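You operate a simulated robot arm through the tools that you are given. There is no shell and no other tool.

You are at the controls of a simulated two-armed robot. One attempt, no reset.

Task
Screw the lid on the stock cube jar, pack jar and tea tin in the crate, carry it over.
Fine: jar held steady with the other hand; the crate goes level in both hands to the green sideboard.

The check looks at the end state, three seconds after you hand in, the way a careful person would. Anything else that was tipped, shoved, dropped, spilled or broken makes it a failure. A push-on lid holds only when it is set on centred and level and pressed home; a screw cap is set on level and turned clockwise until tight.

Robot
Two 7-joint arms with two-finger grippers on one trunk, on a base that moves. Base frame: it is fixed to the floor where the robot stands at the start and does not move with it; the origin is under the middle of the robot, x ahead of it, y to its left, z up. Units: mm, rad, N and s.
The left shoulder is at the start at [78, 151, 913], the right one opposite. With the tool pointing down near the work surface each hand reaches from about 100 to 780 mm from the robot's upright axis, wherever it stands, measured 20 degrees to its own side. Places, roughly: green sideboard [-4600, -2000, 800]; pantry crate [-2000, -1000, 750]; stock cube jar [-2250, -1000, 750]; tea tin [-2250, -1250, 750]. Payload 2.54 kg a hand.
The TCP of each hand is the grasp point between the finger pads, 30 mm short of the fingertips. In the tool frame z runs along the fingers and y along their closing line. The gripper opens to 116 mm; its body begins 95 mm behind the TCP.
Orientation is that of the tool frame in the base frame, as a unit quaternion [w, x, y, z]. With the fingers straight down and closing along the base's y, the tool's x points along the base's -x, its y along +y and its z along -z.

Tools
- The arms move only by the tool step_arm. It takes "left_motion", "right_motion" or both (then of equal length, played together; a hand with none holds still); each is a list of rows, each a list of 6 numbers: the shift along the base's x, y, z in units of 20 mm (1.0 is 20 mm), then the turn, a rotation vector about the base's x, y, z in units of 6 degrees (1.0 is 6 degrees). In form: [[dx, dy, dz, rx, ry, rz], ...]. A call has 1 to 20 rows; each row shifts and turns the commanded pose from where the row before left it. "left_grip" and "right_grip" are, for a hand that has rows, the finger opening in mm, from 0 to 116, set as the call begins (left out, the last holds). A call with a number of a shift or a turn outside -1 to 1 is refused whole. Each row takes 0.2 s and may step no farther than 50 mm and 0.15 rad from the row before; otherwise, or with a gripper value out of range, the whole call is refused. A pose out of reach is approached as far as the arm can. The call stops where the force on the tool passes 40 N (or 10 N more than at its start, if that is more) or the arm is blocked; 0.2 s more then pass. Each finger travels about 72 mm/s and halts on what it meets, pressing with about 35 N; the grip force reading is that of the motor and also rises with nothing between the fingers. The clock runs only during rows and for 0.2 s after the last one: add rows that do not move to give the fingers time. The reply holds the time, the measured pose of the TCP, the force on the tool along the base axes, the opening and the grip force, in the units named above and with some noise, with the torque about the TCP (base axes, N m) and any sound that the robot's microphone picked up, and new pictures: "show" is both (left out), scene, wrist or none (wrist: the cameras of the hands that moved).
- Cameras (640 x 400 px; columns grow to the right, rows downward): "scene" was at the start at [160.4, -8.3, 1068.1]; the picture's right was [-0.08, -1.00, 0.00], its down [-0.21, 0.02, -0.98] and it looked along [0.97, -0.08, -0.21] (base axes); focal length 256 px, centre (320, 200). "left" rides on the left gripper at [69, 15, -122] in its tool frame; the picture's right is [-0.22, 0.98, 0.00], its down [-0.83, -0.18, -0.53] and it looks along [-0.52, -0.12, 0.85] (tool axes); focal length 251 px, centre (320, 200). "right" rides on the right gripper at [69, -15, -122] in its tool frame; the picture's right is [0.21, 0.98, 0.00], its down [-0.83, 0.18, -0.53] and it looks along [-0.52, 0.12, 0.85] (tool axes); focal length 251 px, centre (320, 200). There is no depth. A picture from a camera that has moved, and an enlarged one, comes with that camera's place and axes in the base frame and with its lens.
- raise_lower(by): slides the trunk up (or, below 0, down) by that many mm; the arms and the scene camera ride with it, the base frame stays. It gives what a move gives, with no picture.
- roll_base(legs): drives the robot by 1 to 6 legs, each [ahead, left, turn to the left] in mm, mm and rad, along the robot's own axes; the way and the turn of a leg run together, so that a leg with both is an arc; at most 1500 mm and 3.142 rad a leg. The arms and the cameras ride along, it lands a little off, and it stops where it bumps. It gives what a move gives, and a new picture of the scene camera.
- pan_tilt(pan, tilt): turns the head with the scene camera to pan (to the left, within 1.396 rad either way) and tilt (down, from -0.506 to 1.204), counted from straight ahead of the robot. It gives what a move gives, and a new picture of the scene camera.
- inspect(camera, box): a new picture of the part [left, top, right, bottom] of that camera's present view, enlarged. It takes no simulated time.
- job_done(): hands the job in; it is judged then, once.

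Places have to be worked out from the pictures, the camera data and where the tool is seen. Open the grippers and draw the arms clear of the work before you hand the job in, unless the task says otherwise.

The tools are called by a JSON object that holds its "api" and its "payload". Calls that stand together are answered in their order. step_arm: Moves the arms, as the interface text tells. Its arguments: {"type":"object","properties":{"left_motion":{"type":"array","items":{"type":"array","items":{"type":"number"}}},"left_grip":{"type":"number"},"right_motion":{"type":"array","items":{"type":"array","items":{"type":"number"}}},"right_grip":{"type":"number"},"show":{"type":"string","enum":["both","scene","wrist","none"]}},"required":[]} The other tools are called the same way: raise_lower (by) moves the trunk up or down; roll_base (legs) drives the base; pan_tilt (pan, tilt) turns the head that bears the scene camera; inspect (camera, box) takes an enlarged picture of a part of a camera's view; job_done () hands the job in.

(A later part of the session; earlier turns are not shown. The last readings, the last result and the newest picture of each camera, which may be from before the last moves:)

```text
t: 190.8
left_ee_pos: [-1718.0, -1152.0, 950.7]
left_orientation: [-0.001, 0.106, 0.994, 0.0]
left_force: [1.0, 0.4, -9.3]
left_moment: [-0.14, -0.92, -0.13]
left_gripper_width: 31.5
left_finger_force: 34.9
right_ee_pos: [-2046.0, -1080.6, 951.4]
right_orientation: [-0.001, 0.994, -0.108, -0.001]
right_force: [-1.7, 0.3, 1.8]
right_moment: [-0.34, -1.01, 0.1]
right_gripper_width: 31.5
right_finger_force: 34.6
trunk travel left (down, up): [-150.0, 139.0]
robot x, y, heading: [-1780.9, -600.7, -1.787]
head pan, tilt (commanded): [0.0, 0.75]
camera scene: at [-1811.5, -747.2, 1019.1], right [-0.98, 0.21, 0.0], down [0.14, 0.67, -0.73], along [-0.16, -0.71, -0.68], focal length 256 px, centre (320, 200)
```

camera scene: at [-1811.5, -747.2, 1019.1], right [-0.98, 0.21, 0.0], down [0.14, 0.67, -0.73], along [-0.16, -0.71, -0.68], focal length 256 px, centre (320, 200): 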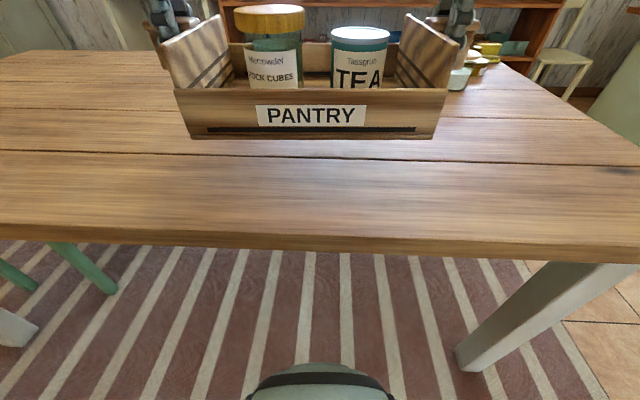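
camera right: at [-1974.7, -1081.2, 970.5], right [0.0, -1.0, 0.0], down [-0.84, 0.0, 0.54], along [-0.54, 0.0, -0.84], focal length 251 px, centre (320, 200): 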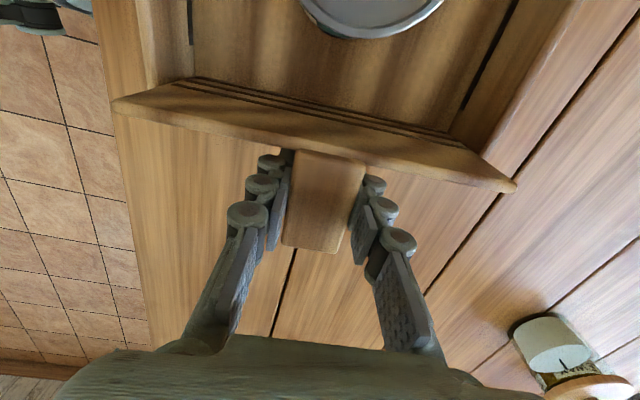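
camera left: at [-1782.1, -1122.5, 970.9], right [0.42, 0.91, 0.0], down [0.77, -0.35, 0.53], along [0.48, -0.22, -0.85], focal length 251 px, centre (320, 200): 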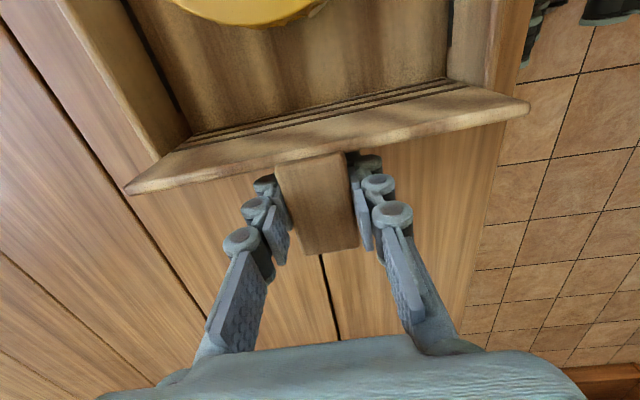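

Crate is held level with jar and tin upright. I back straight away from the table first.

{"api": "roll_base", "payload": {"legs": [[-450, 0, 0]]}}

{"api": "inspect", "payload": {"camera": "scene", "box": [100, 0, 540, 200]}}

```text
t: 193.6
left_ee_pos: [-1622.0, -713.3, 950.1]
left_orientation: [-0.001, 0.107, 0.994, -0.001]
left_force: [-9.2, 2.2, -4.7]
left_moment: [-0.03, -0.23, -0.11]
left_gripper_width: 31.4
left_finger_force: 34.8
right_ee_pos: [-1951.5, -640.4, 951.1]
right_orientation: [-0.001, 0.994, -0.109, -0.002]
right_force: [10.1, -1.7, -1.4]
right_moment: [-0.02, -0.09, 0.2]
right_gripper_width: 31.4
right_finger_force: 34.9
trunk travel left (down, up): [-150.0, 139.0]
robot x, y, heading: [-1683.2, -160.0, -1.787]
head pan, tilt (commanded): [0.0, 0.75]
camera scene: at [-1715.6, -306.8, 1019.2], right [-0.98, 0.21, 0.0], down [0.15, 0.67, -0.73], along [-0.16, -0.71, -0.68], focal length 256 px, centre (320, 200)
```

scene: 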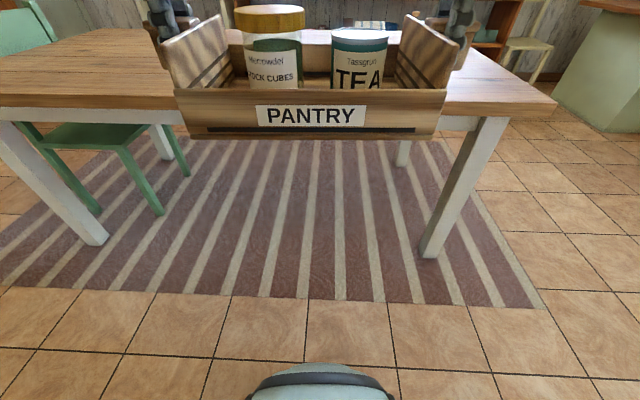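

```text
1.45 times, centred on (320, 100) of scene
camera zoom: at [-1715.6, -306.8, 1019.2], right [-0.98, 0.21, 0.0], down [0.15, 0.67, -0.73], along [-0.16, -0.71, -0.68], focal length 372 px, centre (320, 346)
```

zoom: 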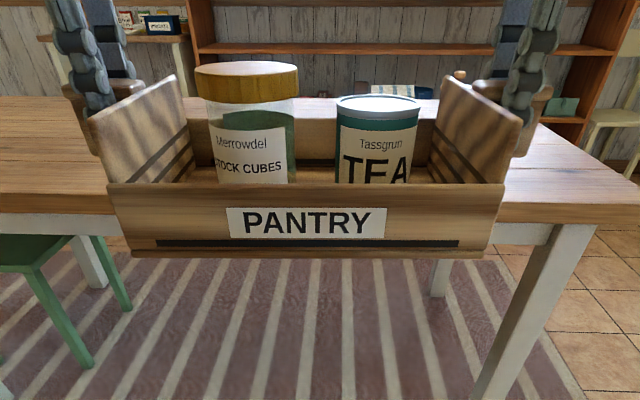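

Stable and level. Turn right in place (crate sweeps above table height, clear of everything).

{"api": "roll_base", "payload": {"legs": [[0, 0, -0.8]]}}

{"api": "roll_base", "payload": {"legs": [[0, 0, -0.774]]}}

{"api": "pan_tilt", "payload": {"pan": 0.5, "tilt": 0.35}}

```text
t: 196.1
left_ee_pos: [-2038.4, -586.6, 951.4]
left_orientation: [-0.002, 0.487, 0.873, -0.001]
left_force: [0.5, -0.5, -3.5]
left_moment: [-0.05, 0.0, -0.14]
left_gripper_width: 31.1
left_finger_force: 34.8
right_ee_pos: [-2217.0, -300.3, 950.2]
right_orientation: [-0.002, 0.872, -0.489, -0.001]
right_force: [-0.4, -0.2, -3.7]
right_moment: [0.03, 0.02, 0.12]
right_gripper_width: 31.4
right_finger_force: 34.7
trunk travel left (down, up): [-150.0, 139.0]
robot x, y, heading: [-1679.4, -157.4, -2.587]
head pan, tilt (commanded): [0.0, 0.75]
camera scene: at [-1812.1, -238.5, 1019.1], right [-0.52, 0.85, 0.0], down [0.58, 0.36, -0.73], along [-0.62, -0.38, -0.68], focal length 256 px, centre (320, 200)
```

scene: 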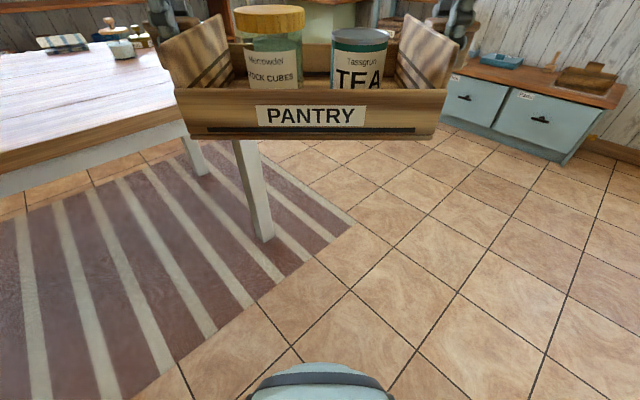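

```text
t: 198.6
left_ee_pos: [-2234.9, -223.2, 950.4]
left_orientation: [-0.002, 0.776, 0.631, 0.0]
left_force: [0.0, 0.7, -3.7]
left_moment: [-0.02, 0.05, -0.06]
left_gripper_width: 31.5
left_finger_force: 34.7
right_ee_pos: [-2167.3, 105.9, 951.0]
right_orientation: [0.002, -0.629, 0.777, 0.002]
right_force: [0.2, -0.2, -4.1]
right_moment: [0.01, -0.02, 0.13]
right_gripper_width: 31.5
right_finger_force: 35.1
trunk travel left (down, up): [-150.0, 139.0]
robot x, y, heading: [-1682.6, -159.1, 2.933]
head pan, tilt (commanded): [0.0, 0.75]
camera scene: at [-1831.3, -128.0, 1019.1], right [0.21, 0.98, 0.0], down [0.67, -0.14, -0.73], along [-0.72, 0.15, -0.68], focal length 256 px, centre (320, 200)
```

scene: 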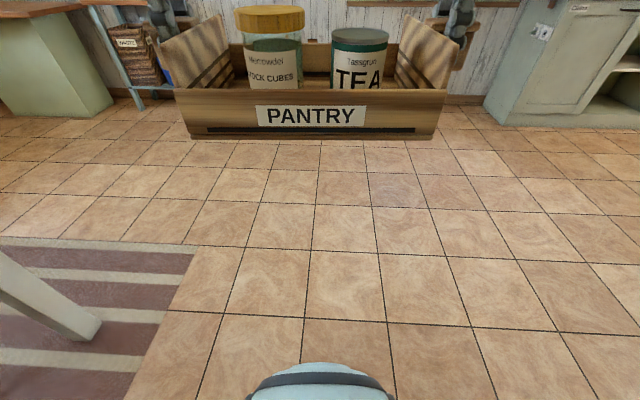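

```text
t: 199.5
left_ee_pos: [-2236.2, -224.6, 951.5]
left_orientation: [-0.002, 0.776, 0.63, 0.001]
left_force: [-0.7, -0.2, -3.1]
left_moment: [0.09, 0.02, -0.09]
left_gripper_width: 31.4
left_finger_force: 35.1
right_ee_pos: [-2167.2, 105.8, 951.3]
right_orientation: [0.002, -0.629, 0.777, 0.001]
right_force: [0.1, 0.3, -4.9]
right_moment: [-0.04, -0.02, 0.18]
right_gripper_width: 31.7
right_finger_force: 35.3
trunk travel left (down, up): [-150.0, 139.0]
robot x, y, heading: [-1685.6, -161.1, 2.933]
head pan, tilt (commanded): [0.499, 0.351]
camera scene: at [-1839.4, -171.9, 1054.7], right [-0.29, 0.96, 0.0], down [0.33, 0.1, -0.94], along [-0.9, -0.27, -0.34], focal length 256 px, centre (320, 200)
```

scene: 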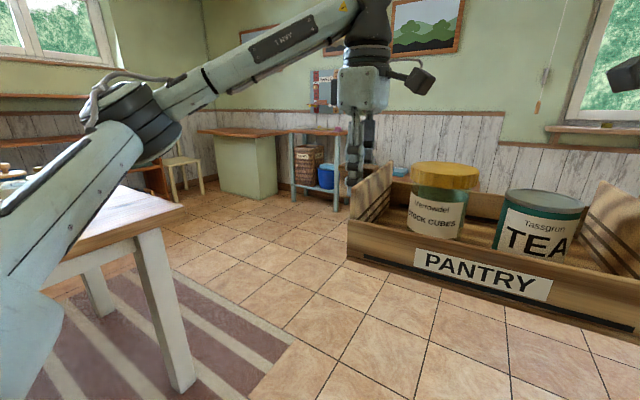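

Load is balanced (~4 N per hand). The green sideboard is visible ahead-left; zooming to measure it and its surroundings.

{"api": "inspect", "payload": {"camera": "scene", "box": [140, 80, 380, 230]}}

{"api": "inspect", "payload": {"camera": "scene", "box": [180, 110, 300, 185]}}

```text
2.67 times, centred on (260, 155) of scene
camera zoom: at [-1839.4, -171.9, 1054.7], right [-0.29, 0.96, 0.0], down [0.33, 0.1, -0.94], along [-0.9, -0.27, -0.34], focal length 683 px, centre (480, 320)
```

zoom: 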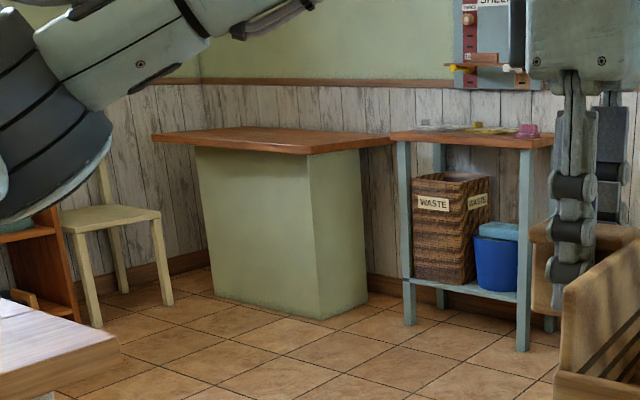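

```text
5.33 times, centred on (240, 148) of scene
camera zoom: at [-1839.4, -171.9, 1054.7], right [-0.29, 0.96, 0.0], down [0.33, 0.1, -0.94], along [-0.9, -0.27, -0.34], focal length 1366 px, centre (747, 480)
```

zoom: 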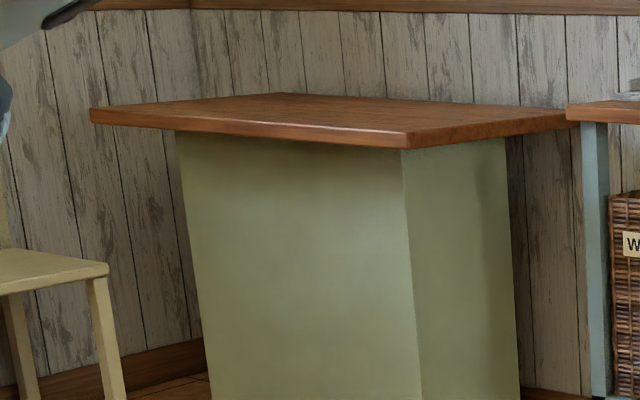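

Sideboard: front face from ≈(-4417,-1699) to ≈(-4569,-2368), bare top at z≈760–780. Route: ahead 1440, then sideways left ~2350 past the table's end, then square up. First part now.

{"api": "roll_base", "payload": {"legs": [[1440, 0, 0]]}}

{"api": "roll_base", "payload": {"legs": [[0, 1150, 0]]}}

```text
t: 206.6
left_ee_pos: [-3636.8, 35.6, 950.3]
left_orientation: [-0.001, 0.768, 0.641, 0.0]
left_force: [0.2, 0.0, -3.0]
left_moment: [0.03, -0.02, -0.06]
left_gripper_width: 31.3
left_finger_force: 35.2
right_ee_pos: [-3577.4, 366.5, 951.1]
right_orientation: [0.002, -0.64, 0.768, 0.0]
right_force: [0.6, 0.7, -2.7]
right_moment: [-0.03, 0.05, 0.16]
right_gripper_width: 31.7
right_finger_force: 35.2
trunk travel left (down, up): [-150.0, 139.0]
robot x, y, heading: [-3083.5, 112.8, 2.964]
head pan, tilt (commanded): [0.499, 0.351]
camera scene: at [-3241.4, 98.2, 1054.7], right [-0.31, 0.95, 0.0], down [0.33, 0.11, -0.94], along [-0.89, -0.3, -0.34], focal length 256 px, centre (320, 200)
```

scene: 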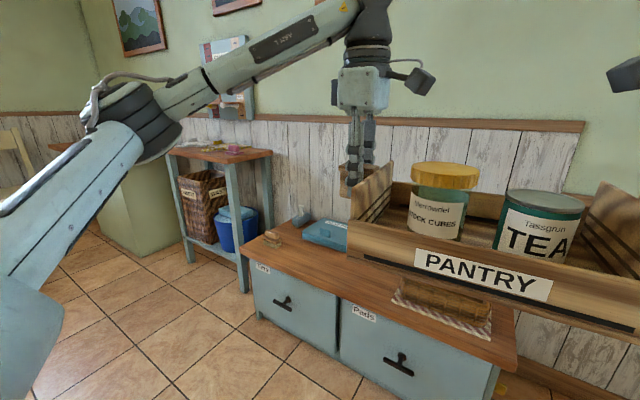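

```text
t: 217.9
left_ee_pos: [-3852.6, -1082.3, 950.0]
left_orientation: [-0.002, 0.773, 0.635, 0.0]
left_force: [-1.1, 0.0, -2.7]
left_moment: [0.02, -0.03, -0.08]
left_gripper_width: 31.5
left_finger_force: 34.6
right_ee_pos: [-3786.5, -752.8, 950.2]
right_orientation: [0.002, -0.633, 0.774, 0.001]
right_force: [0.2, 0.2, -2.5]
right_moment: [-0.02, 0.05, 0.15]
right_gripper_width: 31.6
right_finger_force: 34.7
trunk travel left (down, up): [-150.0, 139.0]
robot x, y, heading: [-3299.0, -1010.6, 2.945]
head pan, tilt (commanded): [0.499, 0.351]
camera scene: at [-3456.3, -1026.9, 1054.7], right [-0.3, 0.95, 0.0], down [0.33, 0.1, -0.94], along [-0.9, -0.28, -0.34], focal length 256 px, centre (320, 200)
```

scene: 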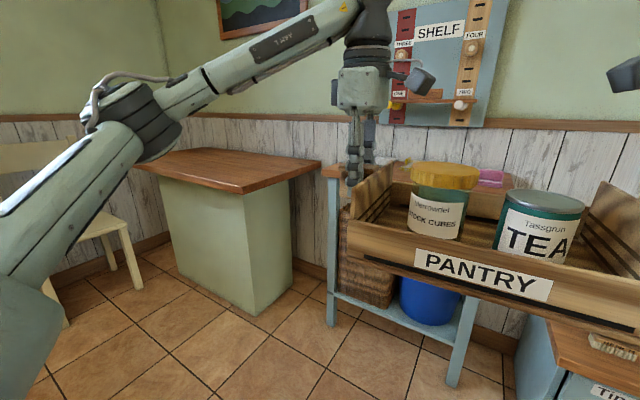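

Good clearance so far. Re-measure the sideboard from here.

{"api": "inspect", "payload": {"camera": "scene", "box": [120, 130, 360, 330]}}

```text
2.00 times, centred on (240, 230) of scene
camera zoom: at [-3456.3, -1026.9, 1054.7], right [-0.3, 0.95, 0.0], down [0.33, 0.1, -0.94], along [-0.9, -0.28, -0.34], focal length 512 px, centre (480, 140)
```

zoom: 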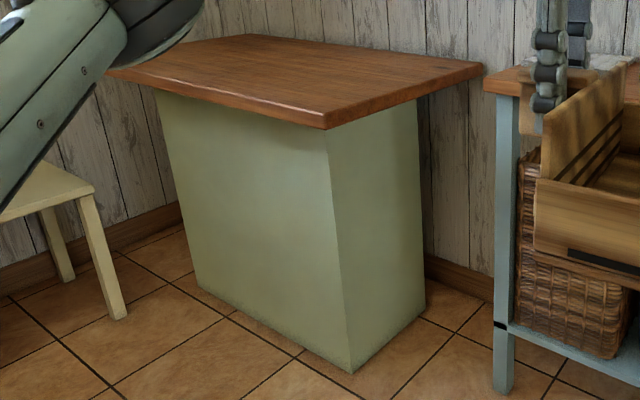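

I continue sideways left, squaring up to the sideboard.

{"api": "roll_base", "payload": {"legs": [[0, 1140, -0.03]]}}

{"api": "pan_tilt", "payload": {"pan": 0.0, "tilt": 0.6}}

```text
t: 229.1
left_ee_pos: [-4077.9, -2190.8, 951.2]
left_orientation: [-0.002, 0.775, 0.632, 0.0]
left_force: [-1.9, -0.7, -3.4]
left_moment: [-0.05, 0.02, -0.07]
left_gripper_width: 31.5
left_finger_force: 34.6
right_ee_pos: [-4009.9, -1860.8, 950.8]
right_orientation: [0.002, -0.631, 0.776, 0.001]
right_force: [0.2, 1.1, -2.9]
right_moment: [-0.01, 0.02, 0.16]
right_gripper_width: 31.6
right_finger_force: 34.7
trunk travel left (down, up): [-150.0, 139.0]
robot x, y, heading: [-3524.2, -2123.4, 2.941]
head pan, tilt (commanded): [0.499, 0.351]
camera scene: at [-3681.5, -2137.8, 1054.7], right [-0.29, 0.96, 0.0], down [0.33, 0.1, -0.94], along [-0.9, -0.27, -0.34], focal length 256 px, centre (320, 200)
```

scene: 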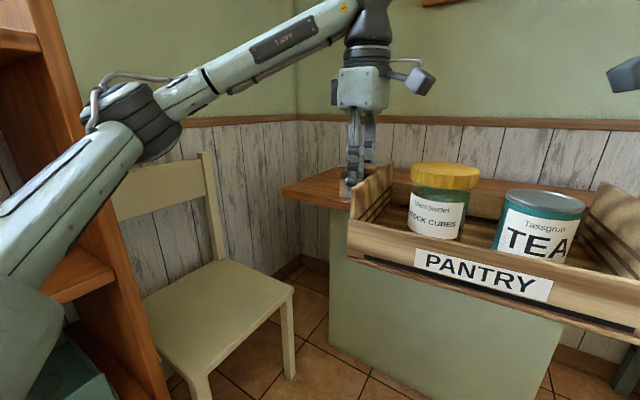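

```text
t: 230.0
left_ee_pos: [-4077.3, -2191.3, 950.5]
left_orientation: [-0.002, 0.775, 0.632, 0.0]
left_force: [-0.9, -0.1, -3.1]
left_moment: [0.07, -0.05, -0.13]
left_gripper_width: 31.7
left_finger_force: 35.0
right_ee_pos: [-4009.9, -1863.1, 950.2]
right_orientation: [0.001, -0.631, 0.775, 0.0]
right_force: [0.1, 0.8, -3.6]
right_moment: [0.04, 0.0, 0.21]
right_gripper_width: 31.5
right_finger_force: 35.3
trunk travel left (down, up): [-150.0, 139.0]
robot x, y, heading: [-3526.7, -2125.8, 2.938]
head pan, tilt (commanded): [0.0, 0.6]
camera scene: at [-3679.0, -2092.8, 1032.0], right [0.2, 0.98, 0.0], down [0.55, -0.11, -0.82], along [-0.81, 0.17, -0.57], focal length 256 px, centre (320, 200)
```

scene: 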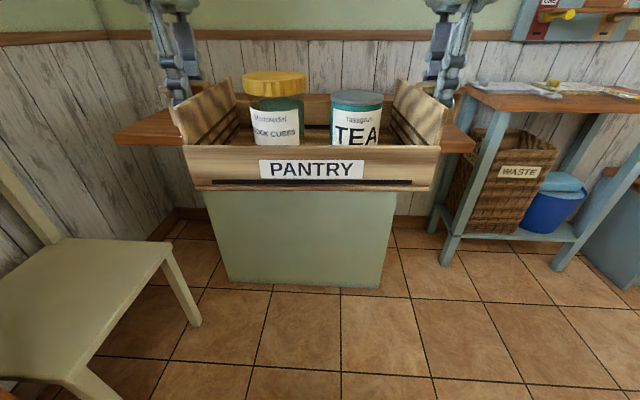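

I'm nearly square to the sideboard. Its front edge is ≈890 mm ahead, the chair on the left clears my path. Small squaring turn with a left trim, then advance 300.

{"api": "roll_base", "payload": {"legs": [[0, 30, -0.034], [300, 0, 0]]}}

{"api": "inspect", "payload": {"camera": "scene", "box": [60, 60, 560, 360]}}

```text
t: 232.6
left_ee_pos: [-4371.0, -2131.1, 949.8]
left_orientation: [-0.002, 0.786, 0.618, 0.0]
left_force: [0.0, 0.2, -3.8]
left_moment: [-0.06, -0.01, -0.08]
left_gripper_width: 31.4
left_finger_force: 35.4
right_ee_pos: [-4291.7, -1804.5, 949.7]
right_orientation: [0.002, -0.617, 0.787, 0.001]
right_force: [-0.6, 1.2, -3.7]
right_moment: [0.04, -0.01, 0.11]
right_gripper_width: 31.7
right_finger_force: 35.6
trunk travel left (down, up): [-150.0, 139.0]
robot x, y, heading: [-3814.5, -2083.1, 2.904]
head pan, tilt (commanded): [0.0, 0.6]
camera scene: at [-3969.0, -2047.4, 1031.9], right [0.24, 0.97, 0.0], down [0.55, -0.13, -0.82], along [-0.8, 0.19, -0.57], focal length 256 px, centre (320, 200)
```

scene: 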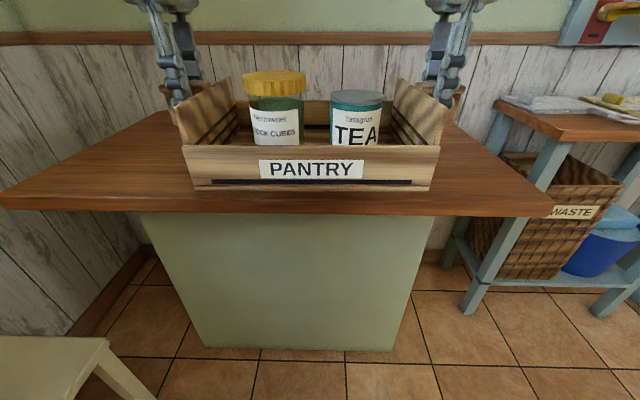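

```text
1.28 times, centred on (310, 210) of scene
camera zoom: at [-3969.0, -2047.4, 1031.9], right [0.24, 0.97, 0.0], down [0.55, -0.13, -0.82], along [-0.8, 0.19, -0.57], focal length 328 px, centre (333, 187)
```

zoom: 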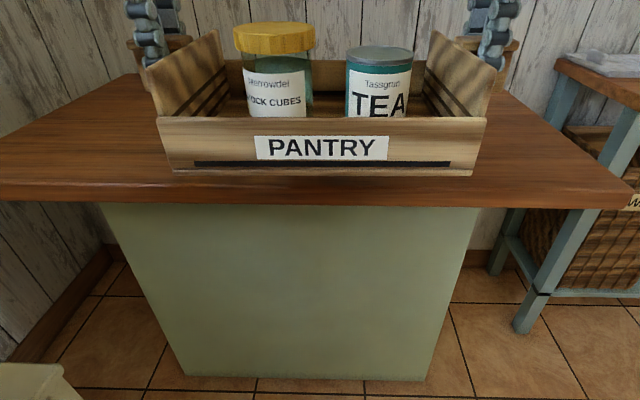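

Very close now. Zoom on the sideboard's front edge for its distance and height.

{"api": "inspect", "payload": {"camera": "scene", "box": [440, 160, 568, 240]}}

{"api": "inspect", "payload": {"camera": "scene", "box": [60, 160, 188, 240]}}

{"api": "inspect", "payload": {"camera": "left", "box": [0, 0, 640, 400]}}

{"api": "inspect", "payload": {"camera": "right", "box": [0, 0, 640, 400]}}

```text
5.00 times, centred on (504, 200) of scene
camera zoom: at [-3969.0, -2047.4, 1031.9], right [0.24, 0.97, 0.0], down [0.55, -0.13, -0.82], along [-0.8, 0.19, -0.57], focal length 1280 px, centre (-600, 200)
```

zoom: 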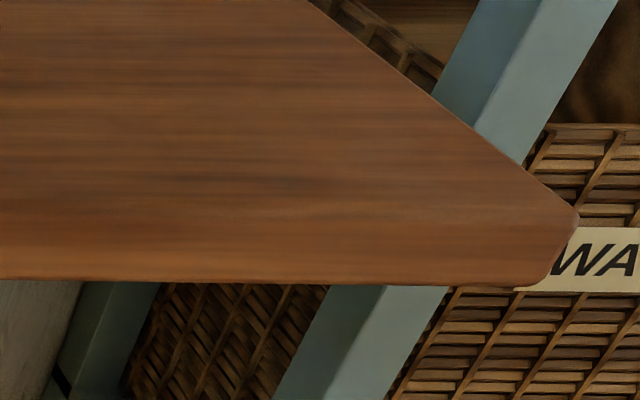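

```text
5.00 times, centred on (124, 200) of scene
camera zoom: at [-3969.0, -2047.4, 1031.9], right [0.24, 0.97, 0.0], down [0.55, -0.13, -0.82], along [-0.8, 0.19, -0.57], focal length 1280 px, centre (1300, 200)
```

zoom: 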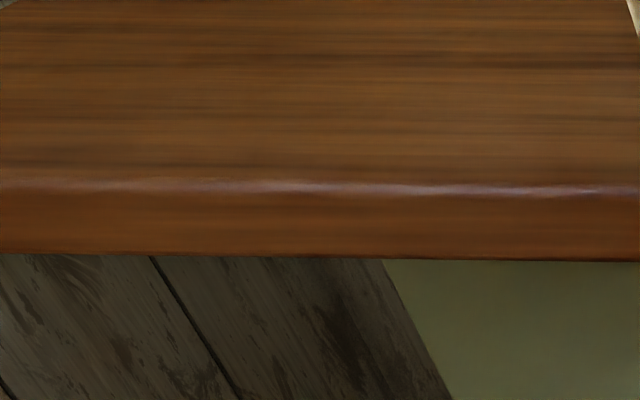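

```text
1.00 times, centred on (320, 200) of left (not enlarged: the box is as wide or as high as the picture)
camera zoom: at [-4340.6, -2068.2, 1073.5], right [0.9, -0.44, 0.0], down [-0.37, -0.76, 0.53], along [-0.24, -0.48, -0.85], focal length 251 px, centre (320, 200)
```

zoom: 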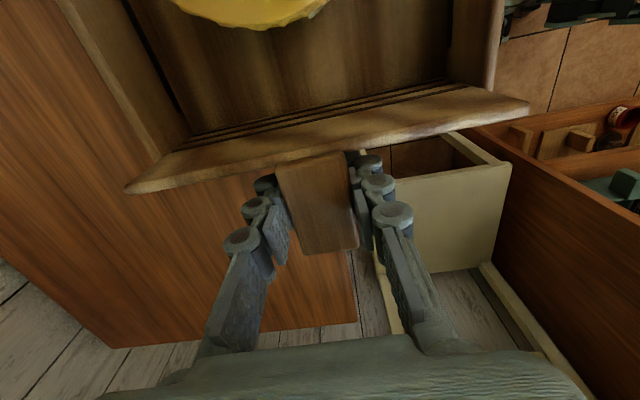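

```text
1.00 times, centred on (320, 200) of right (not enlarged: the box is as wide or as high as the picture)
camera zoom: at [-4293.5, -1875.5, 1072.4], right [-1.0, 0.02, 0.0], down [0.02, 0.84, 0.54], along [0.02, 0.54, -0.84], focal length 251 px, centre (320, 200)
```

zoom: 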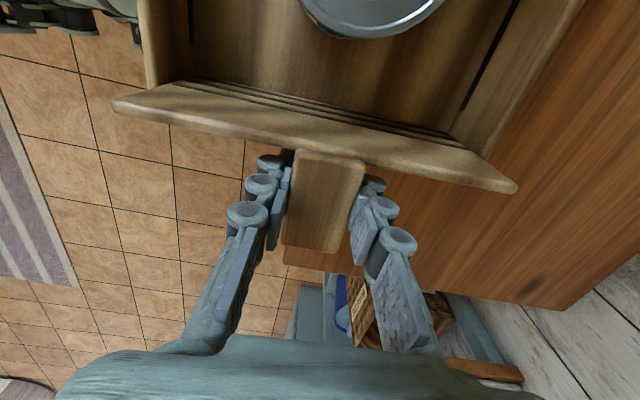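

Checking the sideboard's front-right corner in the right wrist view.

{"api": "inspect", "payload": {"camera": "right", "box": [240, 160, 400, 300]}}

{"api": "inspect", "payload": {"camera": "left", "box": [320, 120, 480, 260]}}

```text
2.86 times, centred on (320, 230) of right
camera zoom: at [-4293.5, -1875.5, 1072.4], right [-1.0, 0.02, 0.0], down [0.02, 0.84, 0.54], along [0.02, 0.54, -0.84], focal length 718 px, centre (320, 114)
```

zoom: 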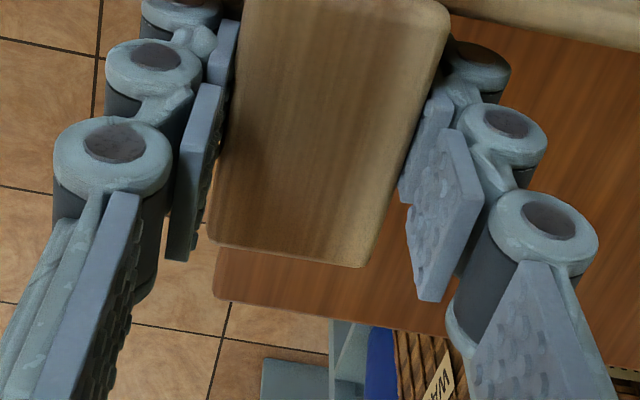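

```text
2.86 times, centred on (400, 190) of left
camera zoom: at [-4340.6, -2068.2, 1073.5], right [0.9, -0.44, 0.0], down [-0.37, -0.76, 0.53], along [-0.24, -0.48, -0.85], focal length 718 px, centre (91, 229)
```

zoom: 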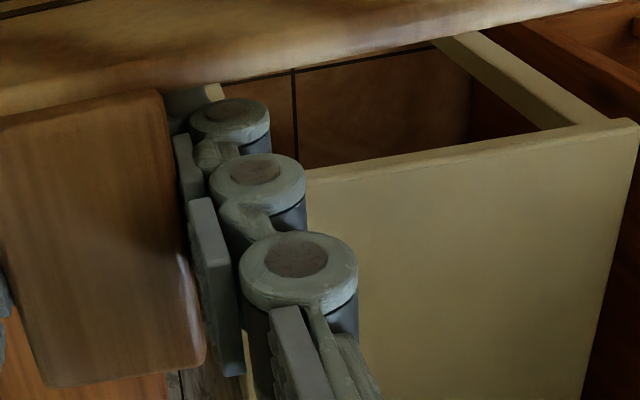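

Recomputing with the corner: top z≈785, front edge 520 mm ahead of my axis, top ≈970×510. Advance 150 more (base stays ~95 mm off the body).

{"api": "roll_base", "payload": {"legs": [[150, 0, 0]]}}

{"api": "inspect", "payload": {"camera": "right", "box": [0, 0, 640, 400]}}

{"api": "inspect", "payload": {"camera": "left", "box": [0, 0, 640, 400]}}

```text
t: 234.0
left_ee_pos: [-4517.1, -2094.4, 949.3]
left_orientation: [-0.002, 0.787, 0.617, 0.0]
left_force: [-0.4, 0.4, -3.8]
left_moment: [0.04, -0.06, -0.12]
left_gripper_width: 31.5
left_finger_force: 35.1
right_ee_pos: [-4437.9, -1767.9, 950.4]
right_orientation: [0.002, -0.616, 0.788, 0.0]
right_force: [0.5, -0.1, -3.8]
right_moment: [-0.01, -0.04, 0.21]
right_gripper_width: 31.4
right_finger_force: 35.2
trunk travel left (down, up): [-150.0, 139.0]
robot x, y, heading: [-3959.9, -2040.8, 2.9]
head pan, tilt (commanded): [0.0, 0.6]
camera scene: at [-4114.8, -2011.3, 1031.9], right [0.24, 0.97, 0.0], down [0.55, -0.14, -0.82], along [-0.8, 0.2, -0.57], focal length 256 px, centre (320, 200)
```

scene: 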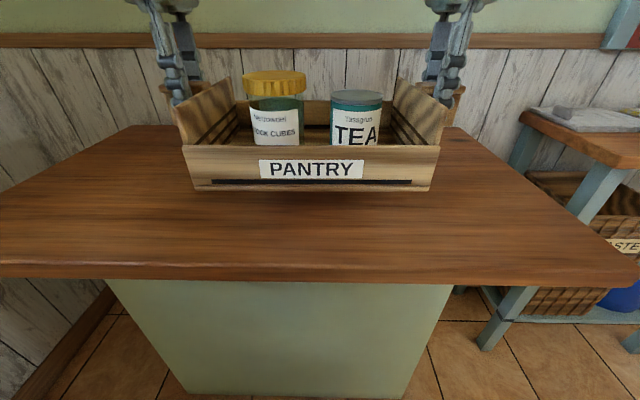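

```text
1.00 times, centred on (320, 200) of right (not enlarged: the box is as wide or as high as the picture)
camera zoom: at [-4438.8, -1838.4, 1072.3], right [-1.0, 0.03, 0.0], down [0.02, 0.84, 0.54], along [0.02, 0.54, -0.84], focal length 251 px, centre (320, 200)
```

zoom: 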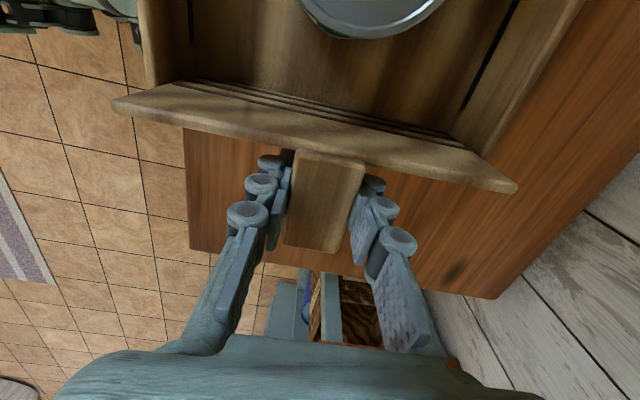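

```text
1.00 times, centred on (320, 200) of left (not enlarged: the box is as wide or as high as the picture)
camera zoom: at [-4486.4, -2031.0, 1073.4], right [0.9, -0.44, 0.0], down [-0.37, -0.76, 0.53], along [-0.24, -0.48, -0.85], focal length 251 px, centre (320, 200)
```

zoom: 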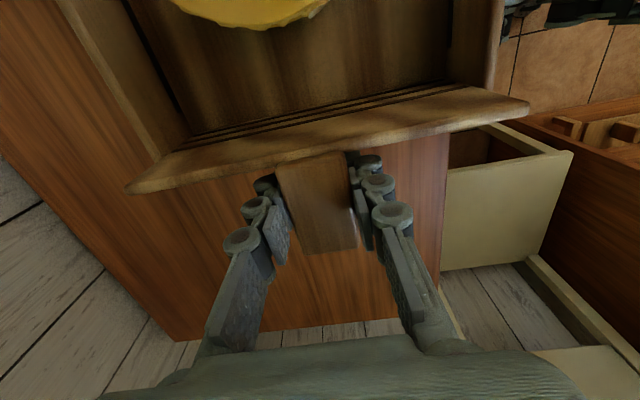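

Crate is over the top, its front ~70 mm inside the edge. Extend both arms forward another 55 mm together.

{"api": "step_arm", "payload": {"left_motion": [[-0.4, 0.097, 0, 0, 0, 0], [-0.55, 0.133, 0, 0, 0, 0], [-0.6, 0.145, 0, 0, 0, 0], [-0.6, 0.145, 0, 0, 0, 0], [-0.53, 0.127, 0, 0, 0, 0], [0, 0, 0, 0, 0, 0]], "right_motion": [[-0.4, 0.097, 0, 0, 0, 0], [-0.55, 0.133, 0, 0, 0, 0], [-0.6, 0.145, 0, 0, 0, 0], [-0.6, 0.145, 0, 0, 0, 0], [-0.53, 0.127, 0, 0, 0, 0], [0, 0, 0, 0, 0, 0]], "show": "scene"}}

```text
t: 235.4
left_ee_pos: [-4571.1, -2082.0, 950.7]
left_orientation: [-0.001, 0.786, 0.618, 0.0]
left_force: [-0.1, -9.9, -5.2]
left_moment: [-0.03, 0.01, -0.41]
left_gripper_width: 31.4
left_finger_force: 35.1
right_ee_pos: [-4489.7, -1755.8, 951.7]
right_orientation: [0.002, -0.615, 0.789, 0.001]
right_force: [0.1, 9.6, -1.8]
right_moment: [-0.4, 0.05, -0.22]
right_gripper_width: 31.7
right_finger_force: 35.3
trunk travel left (down, up): [-150.0, 139.0]
robot x, y, heading: [-3961.7, -2048.4, 2.9]
head pan, tilt (commanded): [0.0, 0.6]
camera scene: at [-4114.5, -2011.4, 1032.0], right [0.24, 0.97, 0.0], down [0.55, -0.14, -0.82], along [-0.8, 0.2, -0.57], focal length 256 px, centre (320, 200)
```

scene: 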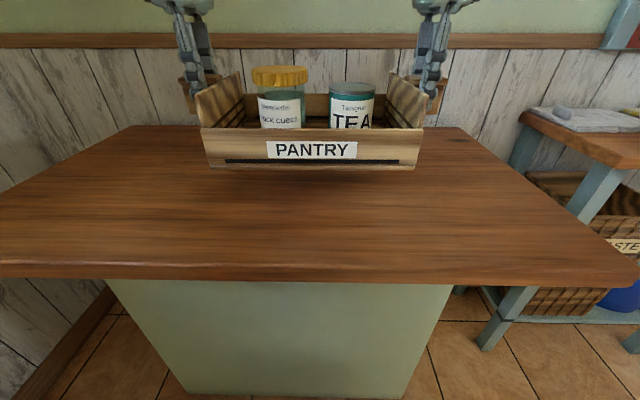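

Positioned well inside the top. Lower both hands together, in controlled steps.

{"api": "step_arm", "payload": {"left_motion": [[0, 0, -0.3, 0, 0, 0], [0, 0, -0.5, 0, 0, 0], [0, 0, -0.5, 0, 0, 0], [0, 0, -0.5, 0, 0, 0], [0, 0, -0.3, 0, 0, 0], [0, 0, 0, 0, 0, 0]], "right_motion": [[0, 0, -0.3, 0, 0, 0], [0, 0, -0.5, 0, 0, 0], [0, 0, -0.5, 0, 0, 0], [0, 0, -0.5, 0, 0, 0], [0, 0, -0.3, 0, 0, 0], [0, 0, 0, 0, 0, 0]], "show": "scene"}}

{"api": "inspect", "payload": {"camera": "scene", "box": [160, 40, 460, 220]}}

```text
t: 236.8
left_ee_pos: [-4570.2, -2080.4, 907.3]
left_orientation: [-0.002, 0.786, 0.618, -0.001]
left_force: [-2.5, -3.9, -8.3]
left_moment: [-0.88, 0.21, 0.17]
left_gripper_width: 31.6
left_finger_force: 34.5
right_ee_pos: [-4490.3, -1756.2, 907.9]
right_orientation: [0.002, -0.616, 0.787, 0.001]
right_force: [3.5, 4.7, 1.0]
right_moment: [-0.61, 0.13, 0.55]
right_gripper_width: 31.6
right_finger_force: 35.1
trunk travel left (down, up): [-150.0, 139.0]
robot x, y, heading: [-3960.0, -2048.9, 2.9]
head pan, tilt (commanded): [0.0, 0.6]
camera scene: at [-4114.5, -2011.4, 1032.0], right [0.24, 0.97, 0.0], down [0.55, -0.14, -0.82], along [-0.8, 0.2, -0.57], focal length 256 px, centre (320, 200)
```

scene: 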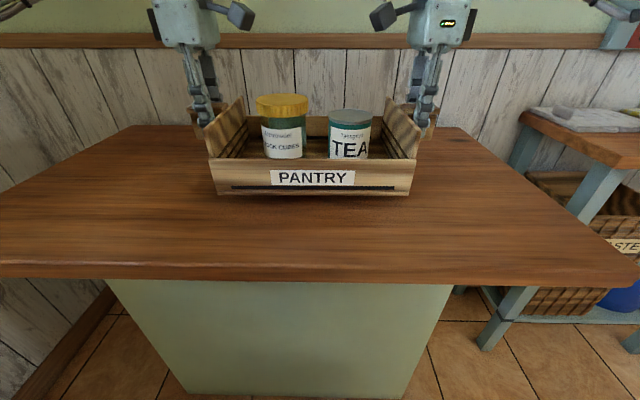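

```text
2.13 times, centred on (310, 130) of scene
camera zoom: at [-4114.5, -2011.4, 1032.0], right [0.24, 0.97, 0.0], down [0.55, -0.14, -0.82], along [-0.8, 0.2, -0.57], focal length 546 px, centre (341, 349)
```

zoom: 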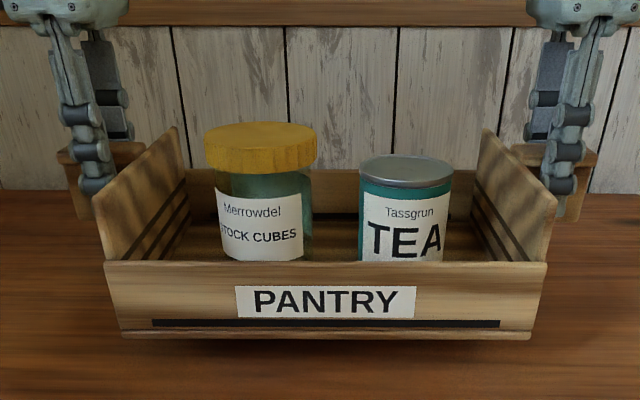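

Still hovering slightly and level. Lower in 4 mm steps until the load comes off the hands.

{"api": "step_arm", "payload": {"left_motion": [[0, 0, -0.2, 0, 0, 0], [0, 0, -0.2, 0, 0, 0], [0, 0, 0, 0, 0, 0]], "right_motion": [[0, 0, -0.2, 0, 0, 0], [0, 0, -0.2, 0, 0, 0], [0, 0, 0, 0, 0, 0]], "show": "none"}}

{"api": "step_arm", "payload": {"left_motion": [[0, 0, -0.2, 0, 0, 0], [0, 0, 0, 0, 0, 0]], "right_motion": [[0, 0, -0.2, 0, 0, 0], [0, 0, 0, 0, 0, 0]], "show": "none"}}

{"api": "inspect", "payload": {"camera": "scene", "box": [160, 40, 460, 220]}}

```text
t: 237.6
left_ee_pos: [-4569.6, -2080.7, 902.0]
left_orientation: [-0.003, 0.787, 0.618, -0.001]
left_force: [-0.6, -1.8, -4.4]
left_moment: [0.05, 0.04, 0.13]
left_gripper_width: 31.4
left_finger_force: 34.6
right_ee_pos: [-4491.1, -1754.3, 899.0]
right_orientation: [0.002, -0.616, 0.788, 0.0]
right_force: [1.3, 2.6, -2.9]
right_moment: [-0.27, 0.01, 0.12]
right_gripper_width: 31.8
right_finger_force: 34.9
trunk travel left (down, up): [-150.0, 139.0]
robot x, y, heading: [-3963.2, -2047.7, 2.902]
head pan, tilt (commanded): [0.0, 0.6]
```

```text
t: 238.2
left_ee_pos: [-4571.1, -2082.6, 896.5]
left_orientation: [-0.002, 0.787, 0.617, 0.0]
left_force: [-0.7, -3.1, -2.2]
left_moment: [0.53, -0.06, -0.01]
left_gripper_width: 31.4
left_finger_force: 35.1
right_ee_pos: [-4491.0, -1755.4, 895.6]
right_orientation: [0.002, -0.617, 0.787, 0.0]
right_force: [1.7, 3.1, -5.1]
right_moment: [-0.16, -0.02, 0.2]
right_gripper_width: 31.6
right_finger_force: 35.0
trunk travel left (down, up): [-150.0, 139.0]
robot x, y, heading: [-3962.8, -2045.7, 2.897]
head pan, tilt (commanded): [0.0, 0.6]
```

```text
2.13 times, centred on (310, 130) of scene
camera zoom: at [-4114.5, -2011.4, 1032.0], right [0.24, 0.97, 0.0], down [0.55, -0.14, -0.82], along [-0.8, 0.2, -0.57], focal length 546 px, centre (341, 349)
```

zoom: 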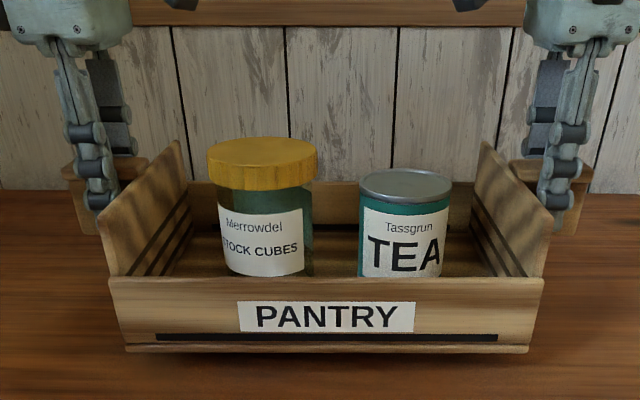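

{"api": "step_arm", "payload": {"left_motion": [[0, 0, -0.2, 0, 0, 0], [0, 0, 0, 0, 0, 0]], "right_motion": [[0, 0, -0.2, 0, 0, 0], [0, 0, 0, 0, 0, 0]], "show": "none"}}

{"api": "step_arm", "payload": {"left_motion": [[0, 0, -0.15, 0, 0, 0], [0, 0, 0, 0, 0, 0]], "right_motion": [[0, 0, -0.15, 0, 0, 0], [0, 0, 0, 0, 0, 0]], "show": "none"}}

```text
t: 238.8
left_ee_pos: [-4569.7, -2081.8, 892.5]
left_orientation: [-0.001, 0.787, 0.617, 0.0]
left_force: [-0.8, -4.8, -1.2]
left_moment: [0.76, -0.24, -0.27]
left_gripper_width: 31.5
left_finger_force: 35.0
right_ee_pos: [-4488.7, -1754.2, 892.5]
right_orientation: [0.002, -0.615, 0.788, 0.0]
right_force: [0.8, 4.5, -5.0]
right_moment: [0.07, 0.04, 0.18]
right_gripper_width: 31.6
right_finger_force: 34.9
trunk travel left (down, up): [-150.0, 139.0]
robot x, y, heading: [-3960.9, -2045.1, 2.906]
head pan, tilt (commanded): [0.0, 0.6]
```

```text
t: 239.4
left_ee_pos: [-4570.1, -2082.5, 889.8]
left_orientation: [-0.002, 0.787, 0.617, 0.0]
left_force: [-1.5, 0.1, 0.6]
left_moment: [0.45, -0.21, 0.21]
left_gripper_width: 31.4
left_finger_force: 34.5
right_ee_pos: [-4490.3, -1754.8, 888.7]
right_orientation: [0.002, -0.616, 0.788, 0.0]
right_force: [0.7, 0.2, -7.4]
right_moment: [0.92, -0.08, 0.11]
right_gripper_width: 31.6
right_finger_force: 34.7
trunk travel left (down, up): [-150.0, 139.0]
robot x, y, heading: [-3960.3, -2047.2, 2.904]
head pan, tilt (commanded): [0.0, 0.6]
```

Still carrying (~7 N total). Continue.

{"api": "step_arm", "payload": {"left_motion": [[0, 0, -0.15, 0, 0, 0], [0, 0, 0, 0, 0, 0]], "right_motion": [[0, 0, -0.15, 0, 0, 0], [0, 0, 0, 0, 0, 0]], "show": "none"}}

{"api": "step_arm", "payload": {"left_motion": [[0, 0, -0.15, 0, 0, 0], [0, 0, 0, 0, 0, 0]], "right_motion": [[0, 0, -0.15, 0, 0, 0], [0, 0, 0, 0, 0, 0]], "show": "scene"}}

{"api": "inspect", "payload": {"camera": "scene", "box": [160, 60, 460, 240]}}

```text
t: 240.0
left_ee_pos: [-4568.3, -2081.9, 885.9]
left_orientation: [-0.002, 0.786, 0.618, -0.001]
left_force: [-2.4, 0.8, 1.9]
left_moment: [0.66, -0.06, 0.38]
left_gripper_width: 31.4
left_finger_force: 34.8
right_ee_pos: [-4490.5, -1756.5, 886.9]
right_orientation: [0.002, -0.616, 0.787, 0.0]
right_force: [2.3, -1.1, -7.9]
right_moment: [0.85, -0.28, 0.47]
right_gripper_width: 31.1
right_finger_force: 34.9
trunk travel left (down, up): [-150.0, 139.0]
robot x, y, heading: [-3962.8, -2050.4, 2.901]
head pan, tilt (commanded): [0.0, 0.6]
```

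```text
t: 240.6
left_ee_pos: [-4569.9, -2082.6, 883.7]
left_orientation: [-0.001, 0.787, 0.617, 0.0]
left_force: [0.0, 1.5, -0.4]
left_moment: [0.57, 0.03, 0.18]
left_gripper_width: 31.4
left_finger_force: 35.0
right_ee_pos: [-4490.2, -1756.2, 883.1]
right_orientation: [0.002, -0.616, 0.788, 0.001]
right_force: [1.2, -2.7, -7.1]
right_moment: [0.47, -0.26, 0.3]
right_gripper_width: 31.7
right_finger_force: 35.1
trunk travel left (down, up): [-150.0, 139.0]
robot x, y, heading: [-3960.9, -2048.0, 2.904]
head pan, tilt (commanded): [0.0, 0.6]
camera scene: at [-4114.5, -2011.4, 1032.0], right [0.24, 0.97, 0.0], down [0.55, -0.14, -0.82], along [-0.8, 0.2, -0.57], focal length 256 px, centre (320, 200)
```

scene: 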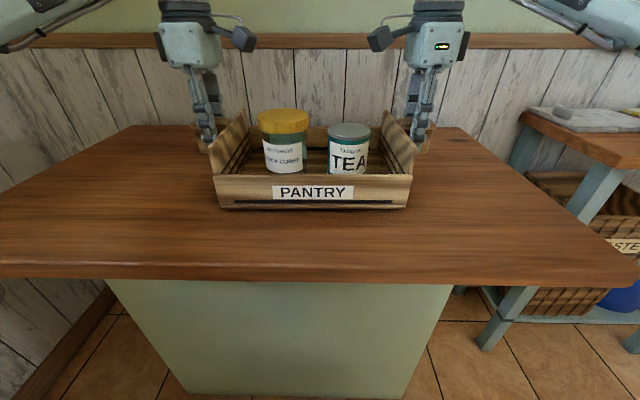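

```text
2.13 times, centred on (310, 150) of scene
camera zoom: at [-4114.5, -2011.4, 1032.0], right [0.24, 0.97, 0.0], down [0.55, -0.14, -0.82], along [-0.8, 0.2, -0.57], focal length 546 px, centre (341, 307)
```

zoom: 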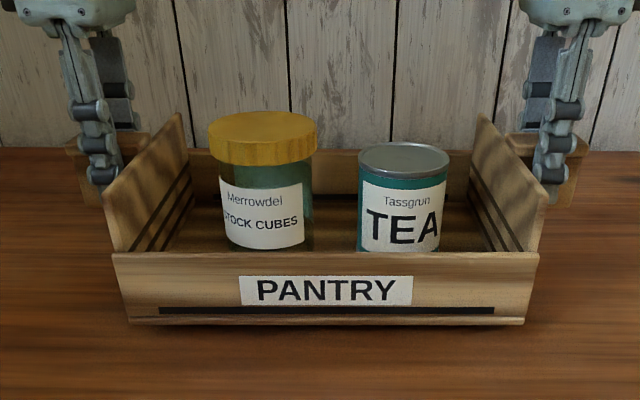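

Close; still carrying. Continue with 2–3 mm steps.

{"api": "step_arm", "payload": {"left_motion": [[0, 0, -0.12, 0, 0, 0], [0, 0, 0, 0, 0, 0]], "right_motion": [[0, 0, -0.12, 0, 0, 0], [0, 0, 0, 0, 0, 0]], "show": "none"}}

{"api": "step_arm", "payload": {"left_motion": [[0, 0, -0.12, 0, 0, 0], [0, 0, 0, 0, 0, 0]], "right_motion": [[0, 0, -0.12, 0, 0, 0], [0, 0, 0, 0, 0, 0]], "show": "none"}}

{"api": "step_arm", "payload": {"left_motion": [[0, 0, -0.12, 0, 0, 0], [0, 0, 0, 0, 0, 0]], "right_motion": [[0, 0, -0.12, 0, 0, 0], [0, 0, 0, 0, 0, 0]], "show": "none"}}

```text
t: 241.2
left_ee_pos: [-4569.7, -2083.3, 880.9]
left_orientation: [-0.001, 0.787, 0.617, 0.0]
left_force: [0.3, 1.6, -2.4]
left_moment: [0.52, -0.17, -0.06]
left_gripper_width: 31.6
left_finger_force: 35.1
right_ee_pos: [-4490.4, -1754.2, 881.1]
right_orientation: [0.002, -0.617, 0.787, 0.001]
right_force: [0.8, -1.4, -5.4]
right_moment: [0.25, -0.06, 0.23]
right_gripper_width: 31.3
right_finger_force: 35.5
trunk travel left (down, up): [-150.0, 139.0]
robot x, y, heading: [-3958.3, -2050.1, 2.903]
head pan, tilt (commanded): [0.0, 0.6]
```

```text
t: 241.8
left_ee_pos: [-4570.8, -2082.2, 878.7]
left_orientation: [-0.001, 0.787, 0.617, 0.0]
left_force: [-0.9, 0.1, -1.4]
left_moment: [0.78, -0.31, 0.08]
left_gripper_width: 31.3
left_finger_force: 35.1
right_ee_pos: [-4490.4, -1756.3, 878.6]
right_orientation: [0.002, -0.617, 0.787, 0.001]
right_force: [0.9, 0.7, -6.9]
right_moment: [0.26, 0.05, 0.41]
right_gripper_width: 31.8
right_finger_force: 34.8
trunk travel left (down, up): [-150.0, 139.0]
robot x, y, heading: [-3963.6, -2046.9, 2.9]
head pan, tilt (commanded): [0.0, 0.6]
```

```text
t: 242.4
left_ee_pos: [-4570.2, -2080.8, 876.7]
left_orientation: [0.0, 0.787, 0.618, 0.001]
left_force: [-2.1, 2.9, -1.8]
left_moment: [-0.08, 0.01, 0.44]
left_gripper_width: 31.5
left_finger_force: 34.9
right_ee_pos: [-4489.4, -1755.3, 877.1]
right_orientation: [0.001, -0.616, 0.787, 0.0]
right_force: [0.6, -3.4, -4.4]
right_moment: [0.46, -0.19, 0.13]
right_gripper_width: 31.5
right_finger_force: 34.7
trunk travel left (down, up): [-150.0, 139.0]
robot x, y, heading: [-3961.4, -2049.0, 2.896]
head pan, tilt (commanded): [0.0, 0.6]
```

{"api": "step_arm", "payload": {"left_motion": [[0, 0, -0.1, 0, 0, 0], [0, 0, 0, 0, 0, 0]], "right_motion": [[0, 0, -0.1, 0, 0, 0], [0, 0, 0, 0, 0, 0]], "show": "none"}}

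{"api": "step_arm", "payload": {"left_motion": [[0, 0, -0.1, 0, 0, 0], [0, 0, 0, 0, 0, 0]], "right_motion": [[0, 0, -0.1, 0, 0, 0], [0, 0, 0, 0, 0, 0]], "show": "none"}}

{"api": "inspect", "payload": {"camera": "scene", "box": [160, 60, 460, 240]}}

```text
t: 243.0
left_ee_pos: [-4569.6, -2081.0, 874.8]
left_orientation: [-0.003, 0.787, 0.617, 0.0]
left_force: [-0.8, 6.0, -3.1]
left_moment: [-0.44, 0.1, 0.35]
left_gripper_width: 31.6
left_finger_force: 35.0
right_ee_pos: [-4489.9, -1754.9, 874.8]
right_orientation: [0.002, -0.617, 0.787, 0.002]
right_force: [0.8, -5.5, -3.2]
right_moment: [0.62, -0.08, 0.31]
right_gripper_width: 31.7
right_finger_force: 35.1
trunk travel left (down, up): [-150.0, 139.0]
robot x, y, heading: [-3964.0, -2049.1, 2.898]
head pan, tilt (commanded): [0.0, 0.6]
```

```text
t: 243.6
left_ee_pos: [-4569.3, -2081.8, 872.2]
left_orientation: [-0.002, 0.787, 0.617, 0.0]
left_force: [-1.2, 1.0, -3.2]
left_moment: [0.38, -0.02, -0.2]
left_gripper_width: 31.4
left_finger_force: 34.9
right_ee_pos: [-4491.4, -1754.3, 872.6]
right_orientation: [0.001, -0.616, 0.788, 0.0]
right_force: [1.3, -1.4, -3.8]
right_moment: [-0.19, -0.01, 0.52]
right_gripper_width: 31.5
right_finger_force: 34.6
trunk travel left (down, up): [-150.0, 139.0]
robot x, y, heading: [-3962.8, -2045.0, 2.902]
head pan, tilt (commanded): [0.0, 0.6]
```

```text
2.13 times, centred on (310, 150) of scene
camera zoom: at [-4114.5, -2011.4, 1032.0], right [0.24, 0.97, 0.0], down [0.55, -0.14, -0.82], along [-0.8, 0.2, -0.57], focal length 546 px, centre (341, 307)
```

zoom: 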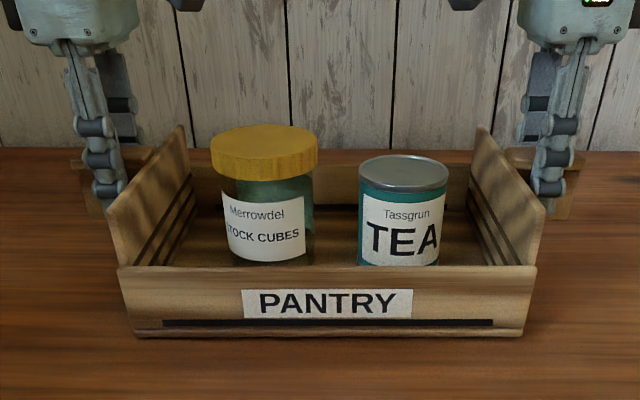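

Nearly down. Continue in 2 mm steps.

{"api": "step_arm", "payload": {"left_motion": [[0, 0, -0.1, 0, 0, 0], [0, 0, 0, 0, 0, 0]], "right_motion": [[0, 0, -0.1, 0, 0, 0], [0, 0, 0, 0, 0, 0]], "show": "none"}}

{"api": "step_arm", "payload": {"left_motion": [[0, 0, -0.1, 0, 0, 0], [0, 0, 0, 0, 0, 0]], "right_motion": [[0, 0, -0.1, 0, 0, 0], [0, 0, 0, 0, 0, 0]], "show": "none"}}

{"api": "step_arm", "payload": {"left_motion": [[0, 0, -0.1, 0, 0, 0], [0, 0, 0, 0, 0, 0]], "right_motion": [[0, 0, -0.1, 0, 0, 0], [0, 0, 0, 0, 0, 0]], "show": "none"}}

```text
t: 244.2
left_ee_pos: [-4569.8, -2080.9, 869.3]
left_orientation: [-0.001, 0.786, 0.618, 0.001]
left_force: [-1.2, -0.7, -3.0]
left_moment: [0.61, -0.16, 0.01]
left_gripper_width: 31.3
left_finger_force: 35.0
right_ee_pos: [-4489.9, -1755.1, 871.5]
right_orientation: [0.002, -0.616, 0.788, 0.0]
right_force: [0.9, 0.5, -4.0]
right_moment: [-0.31, 0.04, 0.35]
right_gripper_width: 31.6
right_finger_force: 35.2
trunk travel left (down, up): [-150.0, 139.0]
robot x, y, heading: [-3964.4, -2047.9, 2.904]
head pan, tilt (commanded): [0.0, 0.6]
```

```text
t: 244.8
left_ee_pos: [-4568.7, -2080.3, 869.5]
left_orientation: [-0.002, 0.786, 0.618, 0.0]
left_force: [-2.0, -3.8, -2.2]
left_moment: [0.49, -0.17, 0.06]
left_gripper_width: 31.6
left_finger_force: 35.9
right_ee_pos: [-4490.7, -1755.4, 868.6]
right_orientation: [0.001, -0.616, 0.788, 0.001]
right_force: [0.0, 3.8, -1.2]
right_moment: [-0.28, -0.12, 0.32]
right_gripper_width: 31.6
right_finger_force: 35.0
trunk travel left (down, up): [-150.0, 139.0]
robot x, y, heading: [-3963.9, -2049.6, 2.896]
head pan, tilt (commanded): [0.0, 0.6]
```

```text
t: 245.4
left_ee_pos: [-4568.7, -2082.3, 867.6]
left_orientation: [-0.003, 0.786, 0.618, -0.001]
left_force: [-4.2, -2.2, 6.3]
left_moment: [-0.62, -0.24, 0.06]
left_gripper_width: 31.7
left_finger_force: 35.2
right_ee_pos: [-4489.4, -1755.5, 868.4]
right_orientation: [0.0, -0.616, 0.788, 0.002]
right_force: [-5.2, 7.8, 13.8]
right_moment: [0.62, -0.32, 0.27]
right_gripper_width: 31.5
right_finger_force: 35.1
trunk travel left (down, up): [-150.0, 139.0]
robot x, y, heading: [-3958.9, -2044.8, 2.9]
head pan, tilt (commanded): [0.0, 0.6]
```

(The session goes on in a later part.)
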